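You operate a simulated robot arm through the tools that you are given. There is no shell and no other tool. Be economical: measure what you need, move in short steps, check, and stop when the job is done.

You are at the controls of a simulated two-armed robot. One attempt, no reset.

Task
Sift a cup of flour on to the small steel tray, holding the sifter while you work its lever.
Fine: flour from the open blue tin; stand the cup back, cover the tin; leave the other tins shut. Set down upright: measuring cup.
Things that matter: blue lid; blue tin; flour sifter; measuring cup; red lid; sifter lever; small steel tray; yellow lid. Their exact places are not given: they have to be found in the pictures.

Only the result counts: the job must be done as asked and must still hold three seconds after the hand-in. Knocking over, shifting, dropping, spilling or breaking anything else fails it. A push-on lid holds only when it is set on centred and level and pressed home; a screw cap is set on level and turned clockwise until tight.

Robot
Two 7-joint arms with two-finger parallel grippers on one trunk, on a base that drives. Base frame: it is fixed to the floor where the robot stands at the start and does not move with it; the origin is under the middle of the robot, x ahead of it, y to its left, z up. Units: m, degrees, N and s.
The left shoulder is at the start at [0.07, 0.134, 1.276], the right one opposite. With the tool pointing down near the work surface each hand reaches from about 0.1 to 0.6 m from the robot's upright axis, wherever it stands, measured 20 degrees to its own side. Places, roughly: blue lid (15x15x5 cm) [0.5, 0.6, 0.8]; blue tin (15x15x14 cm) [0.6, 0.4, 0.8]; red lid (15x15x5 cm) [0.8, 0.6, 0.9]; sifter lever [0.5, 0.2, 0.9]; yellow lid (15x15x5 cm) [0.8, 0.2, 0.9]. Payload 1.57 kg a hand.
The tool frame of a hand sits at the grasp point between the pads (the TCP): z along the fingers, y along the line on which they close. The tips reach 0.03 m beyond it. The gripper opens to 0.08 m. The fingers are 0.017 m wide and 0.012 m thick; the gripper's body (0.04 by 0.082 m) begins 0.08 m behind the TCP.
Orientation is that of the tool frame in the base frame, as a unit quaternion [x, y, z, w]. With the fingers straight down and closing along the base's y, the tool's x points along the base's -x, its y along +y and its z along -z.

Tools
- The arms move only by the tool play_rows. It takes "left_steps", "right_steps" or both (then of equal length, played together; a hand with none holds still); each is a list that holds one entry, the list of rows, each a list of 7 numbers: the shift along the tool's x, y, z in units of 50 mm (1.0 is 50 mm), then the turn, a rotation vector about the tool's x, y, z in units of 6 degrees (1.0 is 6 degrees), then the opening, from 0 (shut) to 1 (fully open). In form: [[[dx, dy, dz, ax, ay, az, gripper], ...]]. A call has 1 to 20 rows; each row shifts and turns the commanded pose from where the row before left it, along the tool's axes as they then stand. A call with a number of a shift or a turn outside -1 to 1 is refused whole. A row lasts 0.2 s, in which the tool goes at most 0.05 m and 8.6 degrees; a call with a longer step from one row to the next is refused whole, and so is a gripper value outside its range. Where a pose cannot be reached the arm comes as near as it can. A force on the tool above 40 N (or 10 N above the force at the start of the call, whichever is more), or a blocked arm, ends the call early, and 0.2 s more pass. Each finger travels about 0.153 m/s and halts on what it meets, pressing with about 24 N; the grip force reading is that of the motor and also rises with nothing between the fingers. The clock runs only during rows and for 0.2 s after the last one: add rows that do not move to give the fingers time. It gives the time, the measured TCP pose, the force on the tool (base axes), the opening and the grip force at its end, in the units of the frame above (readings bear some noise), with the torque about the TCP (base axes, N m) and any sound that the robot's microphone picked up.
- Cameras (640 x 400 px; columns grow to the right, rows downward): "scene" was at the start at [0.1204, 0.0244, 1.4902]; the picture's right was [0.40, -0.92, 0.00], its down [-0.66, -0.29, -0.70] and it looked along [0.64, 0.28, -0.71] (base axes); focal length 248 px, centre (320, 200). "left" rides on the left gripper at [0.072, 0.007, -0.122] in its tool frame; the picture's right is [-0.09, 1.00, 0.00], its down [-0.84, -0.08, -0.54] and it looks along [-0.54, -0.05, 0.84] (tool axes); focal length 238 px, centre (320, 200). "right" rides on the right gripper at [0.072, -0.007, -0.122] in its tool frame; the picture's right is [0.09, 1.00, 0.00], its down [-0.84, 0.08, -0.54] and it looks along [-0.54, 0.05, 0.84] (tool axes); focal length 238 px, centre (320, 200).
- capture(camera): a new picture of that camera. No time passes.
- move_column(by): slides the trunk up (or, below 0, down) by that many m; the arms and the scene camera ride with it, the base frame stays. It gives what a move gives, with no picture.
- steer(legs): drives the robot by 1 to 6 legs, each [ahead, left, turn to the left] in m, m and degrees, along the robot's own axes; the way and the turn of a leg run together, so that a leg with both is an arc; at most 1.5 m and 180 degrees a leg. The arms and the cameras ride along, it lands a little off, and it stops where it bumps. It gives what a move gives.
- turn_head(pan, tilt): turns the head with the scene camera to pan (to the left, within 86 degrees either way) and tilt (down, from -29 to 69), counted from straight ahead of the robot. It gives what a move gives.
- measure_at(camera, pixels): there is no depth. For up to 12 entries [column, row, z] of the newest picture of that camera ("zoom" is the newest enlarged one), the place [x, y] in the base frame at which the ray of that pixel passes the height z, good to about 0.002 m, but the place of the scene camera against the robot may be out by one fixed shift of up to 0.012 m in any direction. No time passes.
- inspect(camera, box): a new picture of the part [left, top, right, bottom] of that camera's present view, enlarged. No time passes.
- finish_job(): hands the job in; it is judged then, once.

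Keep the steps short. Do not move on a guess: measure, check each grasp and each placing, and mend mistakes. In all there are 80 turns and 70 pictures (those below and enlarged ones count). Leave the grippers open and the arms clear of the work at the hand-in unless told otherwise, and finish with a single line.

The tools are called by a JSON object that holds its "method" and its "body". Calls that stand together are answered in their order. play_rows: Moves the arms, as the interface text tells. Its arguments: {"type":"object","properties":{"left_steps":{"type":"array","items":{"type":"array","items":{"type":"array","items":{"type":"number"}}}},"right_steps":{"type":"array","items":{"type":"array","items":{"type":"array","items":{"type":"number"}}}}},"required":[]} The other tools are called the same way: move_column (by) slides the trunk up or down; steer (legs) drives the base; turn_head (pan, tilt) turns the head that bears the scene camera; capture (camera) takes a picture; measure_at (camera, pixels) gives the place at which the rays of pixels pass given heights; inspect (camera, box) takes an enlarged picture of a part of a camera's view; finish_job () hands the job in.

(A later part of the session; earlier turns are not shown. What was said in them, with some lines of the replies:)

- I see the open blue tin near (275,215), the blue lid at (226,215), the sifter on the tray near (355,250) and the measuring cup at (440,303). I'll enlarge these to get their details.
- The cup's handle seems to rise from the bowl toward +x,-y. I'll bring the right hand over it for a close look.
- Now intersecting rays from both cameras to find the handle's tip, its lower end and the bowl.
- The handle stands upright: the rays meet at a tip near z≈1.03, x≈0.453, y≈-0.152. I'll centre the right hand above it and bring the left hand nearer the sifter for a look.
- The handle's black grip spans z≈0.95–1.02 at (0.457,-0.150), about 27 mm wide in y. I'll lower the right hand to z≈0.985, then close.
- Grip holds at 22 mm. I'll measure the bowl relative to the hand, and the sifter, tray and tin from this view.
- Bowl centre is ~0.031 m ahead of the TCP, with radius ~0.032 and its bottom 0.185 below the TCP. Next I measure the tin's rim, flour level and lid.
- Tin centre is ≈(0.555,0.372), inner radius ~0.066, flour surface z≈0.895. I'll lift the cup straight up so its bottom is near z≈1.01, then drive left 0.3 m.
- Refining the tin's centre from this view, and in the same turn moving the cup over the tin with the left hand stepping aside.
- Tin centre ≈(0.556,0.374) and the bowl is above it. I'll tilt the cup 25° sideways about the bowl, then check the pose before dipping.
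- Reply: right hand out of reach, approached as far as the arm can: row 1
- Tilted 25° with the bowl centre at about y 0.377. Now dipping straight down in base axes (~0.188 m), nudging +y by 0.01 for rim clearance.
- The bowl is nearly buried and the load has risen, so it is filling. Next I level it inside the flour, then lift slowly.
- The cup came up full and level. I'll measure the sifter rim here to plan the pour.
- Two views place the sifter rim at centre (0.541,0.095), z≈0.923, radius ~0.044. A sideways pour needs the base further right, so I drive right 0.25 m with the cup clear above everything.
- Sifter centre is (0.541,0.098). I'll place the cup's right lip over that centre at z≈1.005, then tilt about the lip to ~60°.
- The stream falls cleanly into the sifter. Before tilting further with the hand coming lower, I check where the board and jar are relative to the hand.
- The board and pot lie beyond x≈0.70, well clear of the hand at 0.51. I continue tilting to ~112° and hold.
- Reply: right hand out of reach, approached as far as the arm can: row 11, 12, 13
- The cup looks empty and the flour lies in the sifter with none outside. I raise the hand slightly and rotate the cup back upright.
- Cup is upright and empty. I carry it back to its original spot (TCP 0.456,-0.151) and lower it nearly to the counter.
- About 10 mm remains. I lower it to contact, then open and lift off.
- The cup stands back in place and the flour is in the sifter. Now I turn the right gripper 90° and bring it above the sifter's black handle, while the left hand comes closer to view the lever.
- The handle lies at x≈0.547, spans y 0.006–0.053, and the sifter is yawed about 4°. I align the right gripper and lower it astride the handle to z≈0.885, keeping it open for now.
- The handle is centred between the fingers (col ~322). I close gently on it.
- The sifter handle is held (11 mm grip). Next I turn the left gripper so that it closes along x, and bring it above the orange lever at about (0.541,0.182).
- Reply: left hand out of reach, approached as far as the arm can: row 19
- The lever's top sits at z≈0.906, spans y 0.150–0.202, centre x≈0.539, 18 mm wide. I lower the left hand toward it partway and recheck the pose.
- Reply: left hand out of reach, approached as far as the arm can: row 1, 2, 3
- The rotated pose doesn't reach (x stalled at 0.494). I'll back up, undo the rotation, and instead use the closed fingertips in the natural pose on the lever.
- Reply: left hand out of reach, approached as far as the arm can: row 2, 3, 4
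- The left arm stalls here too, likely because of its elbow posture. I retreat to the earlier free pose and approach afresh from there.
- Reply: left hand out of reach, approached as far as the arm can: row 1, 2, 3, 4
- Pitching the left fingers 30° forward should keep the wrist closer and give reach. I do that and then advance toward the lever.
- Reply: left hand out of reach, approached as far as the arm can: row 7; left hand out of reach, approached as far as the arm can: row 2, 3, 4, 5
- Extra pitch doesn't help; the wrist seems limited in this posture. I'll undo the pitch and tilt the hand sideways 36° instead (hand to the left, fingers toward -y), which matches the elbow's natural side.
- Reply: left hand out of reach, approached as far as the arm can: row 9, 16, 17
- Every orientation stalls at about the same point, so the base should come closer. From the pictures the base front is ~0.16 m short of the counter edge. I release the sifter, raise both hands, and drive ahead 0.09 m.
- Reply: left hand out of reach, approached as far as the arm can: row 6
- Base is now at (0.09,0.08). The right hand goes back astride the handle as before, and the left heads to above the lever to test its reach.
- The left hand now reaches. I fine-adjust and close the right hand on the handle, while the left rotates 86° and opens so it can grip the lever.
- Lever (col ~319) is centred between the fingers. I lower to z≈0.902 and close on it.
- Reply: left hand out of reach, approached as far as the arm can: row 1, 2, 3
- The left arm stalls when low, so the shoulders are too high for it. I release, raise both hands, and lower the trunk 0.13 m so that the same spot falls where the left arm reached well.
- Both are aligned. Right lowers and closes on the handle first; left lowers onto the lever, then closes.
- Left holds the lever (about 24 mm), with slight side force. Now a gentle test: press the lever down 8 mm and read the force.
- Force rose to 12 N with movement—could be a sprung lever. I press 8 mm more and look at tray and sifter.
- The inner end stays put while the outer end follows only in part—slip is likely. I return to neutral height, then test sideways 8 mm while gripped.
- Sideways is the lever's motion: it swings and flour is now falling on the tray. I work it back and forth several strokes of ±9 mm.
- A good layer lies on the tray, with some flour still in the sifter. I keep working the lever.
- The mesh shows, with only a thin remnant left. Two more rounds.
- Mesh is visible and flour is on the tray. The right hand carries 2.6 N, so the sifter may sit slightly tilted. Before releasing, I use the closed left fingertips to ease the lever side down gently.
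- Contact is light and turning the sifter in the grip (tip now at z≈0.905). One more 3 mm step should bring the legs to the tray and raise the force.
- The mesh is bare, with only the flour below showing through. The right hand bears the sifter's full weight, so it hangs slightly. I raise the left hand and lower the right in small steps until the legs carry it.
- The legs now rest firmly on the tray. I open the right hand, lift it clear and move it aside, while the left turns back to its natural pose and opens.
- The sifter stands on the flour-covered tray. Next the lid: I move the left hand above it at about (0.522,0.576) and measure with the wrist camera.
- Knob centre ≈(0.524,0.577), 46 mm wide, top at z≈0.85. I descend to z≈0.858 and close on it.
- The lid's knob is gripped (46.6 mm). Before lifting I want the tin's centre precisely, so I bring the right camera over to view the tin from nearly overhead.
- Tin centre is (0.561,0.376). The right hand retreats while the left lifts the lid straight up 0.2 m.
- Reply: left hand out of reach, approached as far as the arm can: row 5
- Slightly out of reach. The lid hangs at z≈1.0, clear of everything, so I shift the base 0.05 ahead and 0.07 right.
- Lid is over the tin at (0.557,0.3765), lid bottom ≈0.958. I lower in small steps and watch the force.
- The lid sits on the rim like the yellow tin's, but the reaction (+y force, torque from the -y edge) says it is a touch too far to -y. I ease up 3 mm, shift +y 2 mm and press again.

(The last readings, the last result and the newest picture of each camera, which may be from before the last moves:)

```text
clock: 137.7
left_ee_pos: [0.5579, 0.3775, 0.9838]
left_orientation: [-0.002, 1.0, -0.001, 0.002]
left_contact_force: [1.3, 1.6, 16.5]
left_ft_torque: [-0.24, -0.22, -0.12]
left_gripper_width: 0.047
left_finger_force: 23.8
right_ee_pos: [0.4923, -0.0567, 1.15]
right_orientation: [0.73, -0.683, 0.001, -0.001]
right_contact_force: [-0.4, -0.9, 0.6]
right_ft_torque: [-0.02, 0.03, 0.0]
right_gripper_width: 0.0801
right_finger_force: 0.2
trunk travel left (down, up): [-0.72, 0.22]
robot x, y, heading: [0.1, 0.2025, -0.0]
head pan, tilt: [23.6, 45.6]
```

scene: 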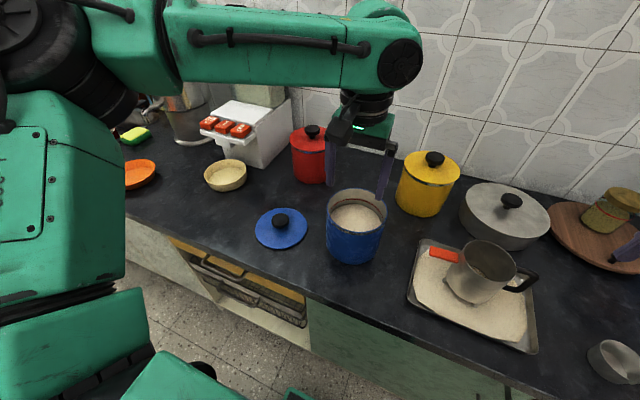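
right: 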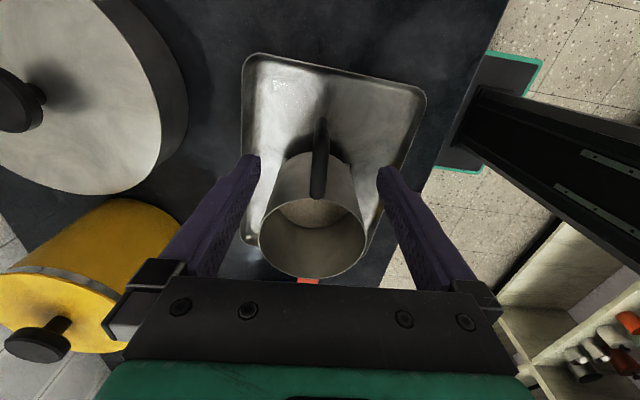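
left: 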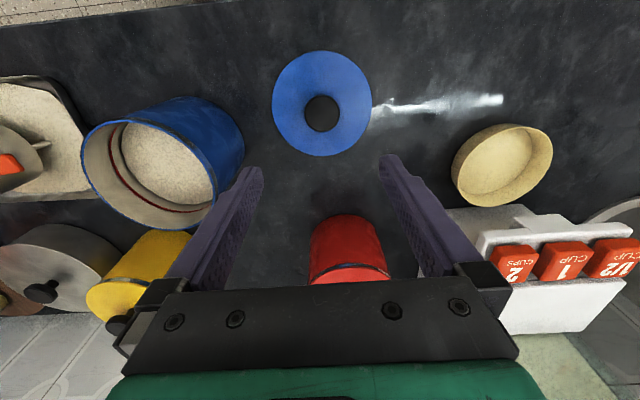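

The force plateaus near 17 N, which may be fingers slipping on the knob. I release, lift, close the fingers, and press straight down on the knob's top.

{"method": "play_rows", "body": {"left_steps": [[[0, 0, 0, 0, 0, 0, 0.65], [0, 0, 0, 0, 0, 0, 0.85], [0, 0, 0, 0, 0, 0, 1], [0, 0, -0.4, 0, 0, 0, 1], [0, 0, -0.8, 0, 0, 0, 1], [0, 0, -0.3, 0, 0, 0, 1], [-0.02, 0, 0, 0, 0, 0, 0.5], [0, 0, 0, 0, 0, 0, 0], [0, 0, 0, 0, 0, 0, 0], [0, 0, 0, 0, 0, 0, 0]]]}}

{"method": "play_rows", "body": {"left_steps": [[[0, 0, 0.2, 0, 0, 0, 0], [0, 0, 0.2, 0, 0, 0, 0], [0, 0, 0, 0, 0, 0, 0]]]}}

{"method": "play_rows", "body": {"left_steps": [[[0, 0, 0.08, 0, 0, 0, 0], [0, 0, 0.08, 0, 0, 0, 0], [0, 0, 0, 0, 0, 0, 0]]]}}

```text
clock: 139.9
left_ee_pos: [0.5595, 0.3778, 1.0561]
left_orientation: [-0.002, 1.0, 0.0, 0.001]
left_contact_force: [-0.4, -1.0, 0.6]
left_ft_torque: [0.04, 0.01, 0.02]
left_gripper_width: 0.0001
left_finger_force: 21.8
right_ee_pos: [0.4934, -0.0561, 1.1491]
right_orientation: [0.73, -0.683, 0.0, 0.0]
right_contact_force: [-0.3, 0.2, 0.4]
right_ft_torque: [-0.04, -0.02, 0.0]
right_gripper_width: 0.08
right_finger_force: 0.2
trunk travel left (down, up): [-0.72, 0.22]
robot x, y, heading: [0.0997, 0.2045, 0.1]
head pan, tilt: [23.6, 45.6]
```

```text
clock: 140.7
left_ee_pos: [0.5616, 0.379, 1.0355]
left_orientation: [-0.004, 1.0, -0.001, 0.002]
left_contact_force: [-0.4, -0.4, -0.4]
left_ft_torque: [0.03, -0.01, -0.02]
left_gripper_width: 0.0001
left_finger_force: 20.8
right_ee_pos: [0.4939, -0.0571, 1.149]
right_orientation: [0.73, -0.683, 0.0, 0.0]
right_contact_force: [-0.3, 0.2, -0.8]
right_ft_torque: [0.01, 0.01, -0.01]
right_gripper_width: 0.0801
right_finger_force: 0.0
trunk travel left (down, up): [-0.72, 0.22]
robot x, y, heading: [0.1008, 0.2021, 0.4]
head pan, tilt: [23.6, 45.6]
```

```text
clock: 141.5
left_ee_pos: [0.5611, 0.3769, 1.0283]
left_orientation: [-0.002, 1.0, 0.0, 0.002]
left_contact_force: [-0.5, -0.2, 0.8]
left_ft_torque: [-0.02, -0.01, 0.05]
left_gripper_width: 0.0001
left_finger_force: 21.3
right_ee_pos: [0.4934, -0.055, 1.1477]
right_orientation: [0.73, -0.683, -0.001, 0.0]
right_contact_force: [-0.3, 0.0, 0.2]
right_ft_torque: [-0.02, 0.04, 0.01]
right_gripper_width: 0.08
right_finger_force: 0.1
trunk travel left (down, up): [-0.72, 0.22]
robot x, y, heading: [0.1, 0.2029, -0.1]
head pan, tilt: [23.6, 45.6]
```

{"method": "play_rows", "body": {"left_steps": [[[0, 0, 0.1, 0, 0, 0, 0], [0, 0, 0.1, 0, 0, 0, 0], [0, 0, 0, 0, 0, 0, 0]]]}}

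{"method": "play_rows", "body": {"left_steps": [[[0, 0, 0.08, 0, 0, 0, 0], [0, 0, 0, 0, 0, 0, 0]]]}}

{"method": "play_rows", "body": {"left_steps": [[[0, 0, 0.08, 0, 0, 0, 0], [0, 0, 0, 0, 0, 0, 0]]]}}

```text
clock: 142.3
left_ee_pos: [0.5595, 0.3777, 1.0178]
left_orientation: [-0.001, 1.0, -0.001, 0.001]
left_contact_force: [-0.2, -0.2, -0.4]
left_ft_torque: [0.03, 0.02, -0.01]
left_gripper_width: 0.0
left_finger_force: 21.7
right_ee_pos: [0.4928, -0.0565, 1.1488]
right_orientation: [0.731, -0.683, 0.0, 0.0]
right_contact_force: [0.5, -0.5, -1.2]
right_ft_torque: [0.0, -0.02, 0.02]
right_gripper_width: 0.08
right_finger_force: 0.0
trunk travel left (down, up): [-0.72, 0.22]
robot x, y, heading: [0.0965, 0.203, 0.2]
head pan, tilt: [23.6, 45.6]
```

```text
clock: 142.9
left_ee_pos: [0.5598, 0.3778, 1.0143]
left_orientation: [-0.001, 1.0, -0.001, 0.002]
left_contact_force: [-0.5, 0.2, -0.3]
left_ft_torque: [0.01, 0.02, 0.01]
left_gripper_width: 0.0
left_finger_force: 21.7
right_ee_pos: [0.4927, -0.0549, 1.1483]
right_orientation: [0.73, -0.683, -0.001, 0.0]
right_contact_force: [0.3, 0.0, -0.8]
right_ft_torque: [0.03, 0.0, 0.0]
right_gripper_width: 0.0799
right_finger_force: 0.1
trunk travel left (down, up): [-0.72, 0.22]
robot x, y, heading: [0.1045, 0.2024, 0.1]
head pan, tilt: [23.6, 45.6]
```

```text
clock: 143.5
left_ee_pos: [0.5605, 0.3771, 1.01]
left_orientation: [-0.001, 1.0, 0.0, 0.002]
left_contact_force: [-0.5, -0.2, 0.0]
left_ft_torque: [-0.01, 0.02, -0.04]
left_gripper_width: 0.0
left_finger_force: 21.6
right_ee_pos: [0.4943, -0.0556, 1.149]
right_orientation: [0.73, -0.683, 0.0, 0.0]
right_contact_force: [-1.1, -0.3, -1.0]
right_ft_torque: [0.0, -0.01, 0.0]
right_gripper_width: 0.0801
right_finger_force: 0.0
trunk travel left (down, up): [-0.72, 0.22]
robot x, y, heading: [0.1016, 0.2087, 0.3]
head pan, tilt: [23.6, 45.6]
```

No contact yet (tip ≈0.980). I continue in 4 mm steps.

{"method": "play_rows", "body": {"left_steps": [[[0, 0, 0.08, 0, 0, 0, 0], [0, 0, 0, 0, 0, 0, 0]]]}}

{"method": "play_rows", "body": {"left_steps": [[[0, 0, 0.08, 0, 0, 0, 0], [0, 0, 0, 0, 0, 0, 0]]]}}

{"method": "play_rows", "body": {"left_steps": [[[0, 0, 0.08, 0, 0, 0, 0], [0, 0, 0, 0, 0, 0, 0]]]}}

```text
clock: 144.1
left_ee_pos: [0.5591, 0.3785, 1.0059]
left_orientation: [-0.002, 1.0, -0.001, 0.002]
left_contact_force: [0.0, 0.1, 0.2]
left_ft_torque: [-0.02, 0.0, 0.01]
left_gripper_width: 0.0001
left_finger_force: 21.2
right_ee_pos: [0.494, -0.0561, 1.1486]
right_orientation: [0.73, -0.683, 0.0, 0.0]
right_contact_force: [-0.2, 0.7, 0.0]
right_ft_torque: [-0.01, -0.02, -0.03]
right_gripper_width: 0.0802
right_finger_force: 0.1
trunk travel left (down, up): [-0.72, 0.22]
robot x, y, heading: [0.0982, 0.2006, 0.1]
head pan, tilt: [23.6, 45.6]
```

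```text
clock: 144.7
left_ee_pos: [0.5594, 0.3773, 1.0033]
left_orientation: [-0.003, 1.0, 0.0, 0.003]
left_contact_force: [-0.7, 1.2, 4.9]
left_ft_torque: [0.01, 0.04, 0.01]
left_gripper_width: 0.0
left_finger_force: 21.6
right_ee_pos: [0.4935, -0.0556, 1.1495]
right_orientation: [0.73, -0.684, 0.0, 0.0]
right_contact_force: [0.2, -0.1, 0.1]
right_ft_torque: [-0.02, 0.02, 0.02]
right_gripper_width: 0.0801
right_finger_force: 0.0
trunk travel left (down, up): [-0.72, 0.22]
robot x, y, heading: [0.1007, 0.2031, 0.2]
head pan, tilt: [23.6, 45.6]
```

```text
clock: 145.3
left_ee_pos: [0.5591, 0.377, 1.003]
left_orientation: [-0.002, 1.0, -0.002, 0.007]
left_contact_force: [5.4, 6.2, 34.7]
left_ft_torque: [0.04, -0.09, 0.02]
left_gripper_width: 0.0
left_finger_force: 21.8
right_ee_pos: [0.4907, -0.0564, 1.1504]
right_orientation: [0.73, -0.683, 0.002, -0.001]
right_contact_force: [0.5, -0.2, 0.1]
right_ft_torque: [-0.01, -0.01, 0.0]
right_gripper_width: 0.0801
right_finger_force: 0.0
trunk travel left (down, up): [-0.72, 0.22]
robot x, y, heading: [0.1011, 0.1982, -0.0]
head pan, tilt: [23.6, 45.6]
```

Knob top met at z≈0.9735 and force rises steeply to 35 N without travel, so the lid seems seated. I press a bit harder to be sure it is home.

{"method": "play_rows", "body": {"left_steps": [[[0, 0, 0.05, 0, 0, 0, 0], [0, 0, 0.03, 0, 0, 0, 0], [0, 0, 0, 0, 0, 0, 0], [0, 0, 0, 0, 0, 0, 0]]]}}

```text
clock: 145.6
left_ee_pos: [0.5613, 0.378, 1.0029]
left_orientation: [-0.002, 1.0, -0.002, 0.011]
left_contact_force: [-7.0, 1.9, 17.1]
left_ft_torque: [-0.08, 0.27, -0.06]
left_gripper_width: 0.0003
left_finger_force: 21.5
right_ee_pos: [0.4907, -0.0563, 1.1492]
right_orientation: [0.73, -0.683, 0.001, -0.002]
right_contact_force: [0.2, -0.2, 0.5]
right_ft_torque: [-0.01, 0.0, -0.01]
right_gripper_width: 0.0803
right_finger_force: 0.1
trunk travel left (down, up): [-0.72, 0.22]
robot x, y, heading: [0.0996, 0.2041, -0.0]
head pan, tilt: [23.6, 45.6]
stopped in row 1 (left hand): the force on the tool passed its limit (the readings are from after the stop); the commanded pose is now the measured one
```

The 45 N press gave no further travel: the lid is home. I retreat both hands up and back, grippers open.

{"method": "play_rows", "body": {"left_steps": [[[0, 0, -0.5, 0, 0, 0, 0], [0, 0, -0.9, 0, 0, 0, 0], [0, 0, -0.9, 0, 0, 0, 0], [0, 0, -0.5, 0, 0, 0, 0.3], [0.8, 0.2, 0, 0, 0, 0, 0.6], [0.8, 0.2, 0, 0, 0, 0, 1], [0.8, 0.2, 0, 0, 0, 0, 1], [0, 0, 0, 0, 0, 0, 1], [0, 0, 0, 0, 0, 0, 1]]], "right_steps": [[[0, 0, -0.5, 0, 0, 0, 1], [0, 0, -0.5, 0, 0, 0, 1], [0, 0, 0, 0, 0, 0, 1], [0, 0, 0, 0, 0, 0, 1], [0, 0.6, 0, 0, 0, 0, 1], [0, 0.6, 0, 0, 0, 0, 1], [0, 0.6, 0, 0, 0, 0, 1], [0, 0, 0, 0, 0, 0, 1], [0, 0, 0, 0, 0, 0, 1]]]}}

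{"method": "capture", "body": {"camera": "scene"}}

```text
clock: 147.6
left_ee_pos: [0.4396, 0.4072, 1.1377]
left_orientation: [-0.002, 1.0, -0.001, 0.007]
left_contact_force: [-0.3, 0.0, 0.3]
left_ft_torque: [-0.01, -0.03, -0.02]
left_gripper_width: 0.0801
left_finger_force: 0.0
right_ee_pos: [0.4125, -0.0542, 1.1933]
right_orientation: [0.73, -0.683, 0.0, 0.0]
right_contact_force: [0.8, 0.1, 0.4]
right_ft_torque: [-0.02, 0.03, 0.0]
right_gripper_width: 0.08
right_finger_force: 0.1
right hand out of reach, approached as far as the arm can: row 7
trunk travel left (down, up): [-0.72, 0.22]
robot x, y, heading: [0.1009, 0.2038, 0.1]
head pan, tilt: [23.6, 45.6]
```

```text
refused: no pictures are left
```

Both grippers are open and clear, the cup is back in its place, the flour is on the tray and the blue tin is covered. I'm out of pictures, so there is no final view. I'm handing in.

{"method": "finish_job", "body": {}}

```text
The job is handed in.
```

I sifted a cup of flour from the blue tin on to the steel tray, stood the cup back upright in its place and pressed the blue lid on. The other tins stayed shut, but with no pictures left I could not check the final state by eye.
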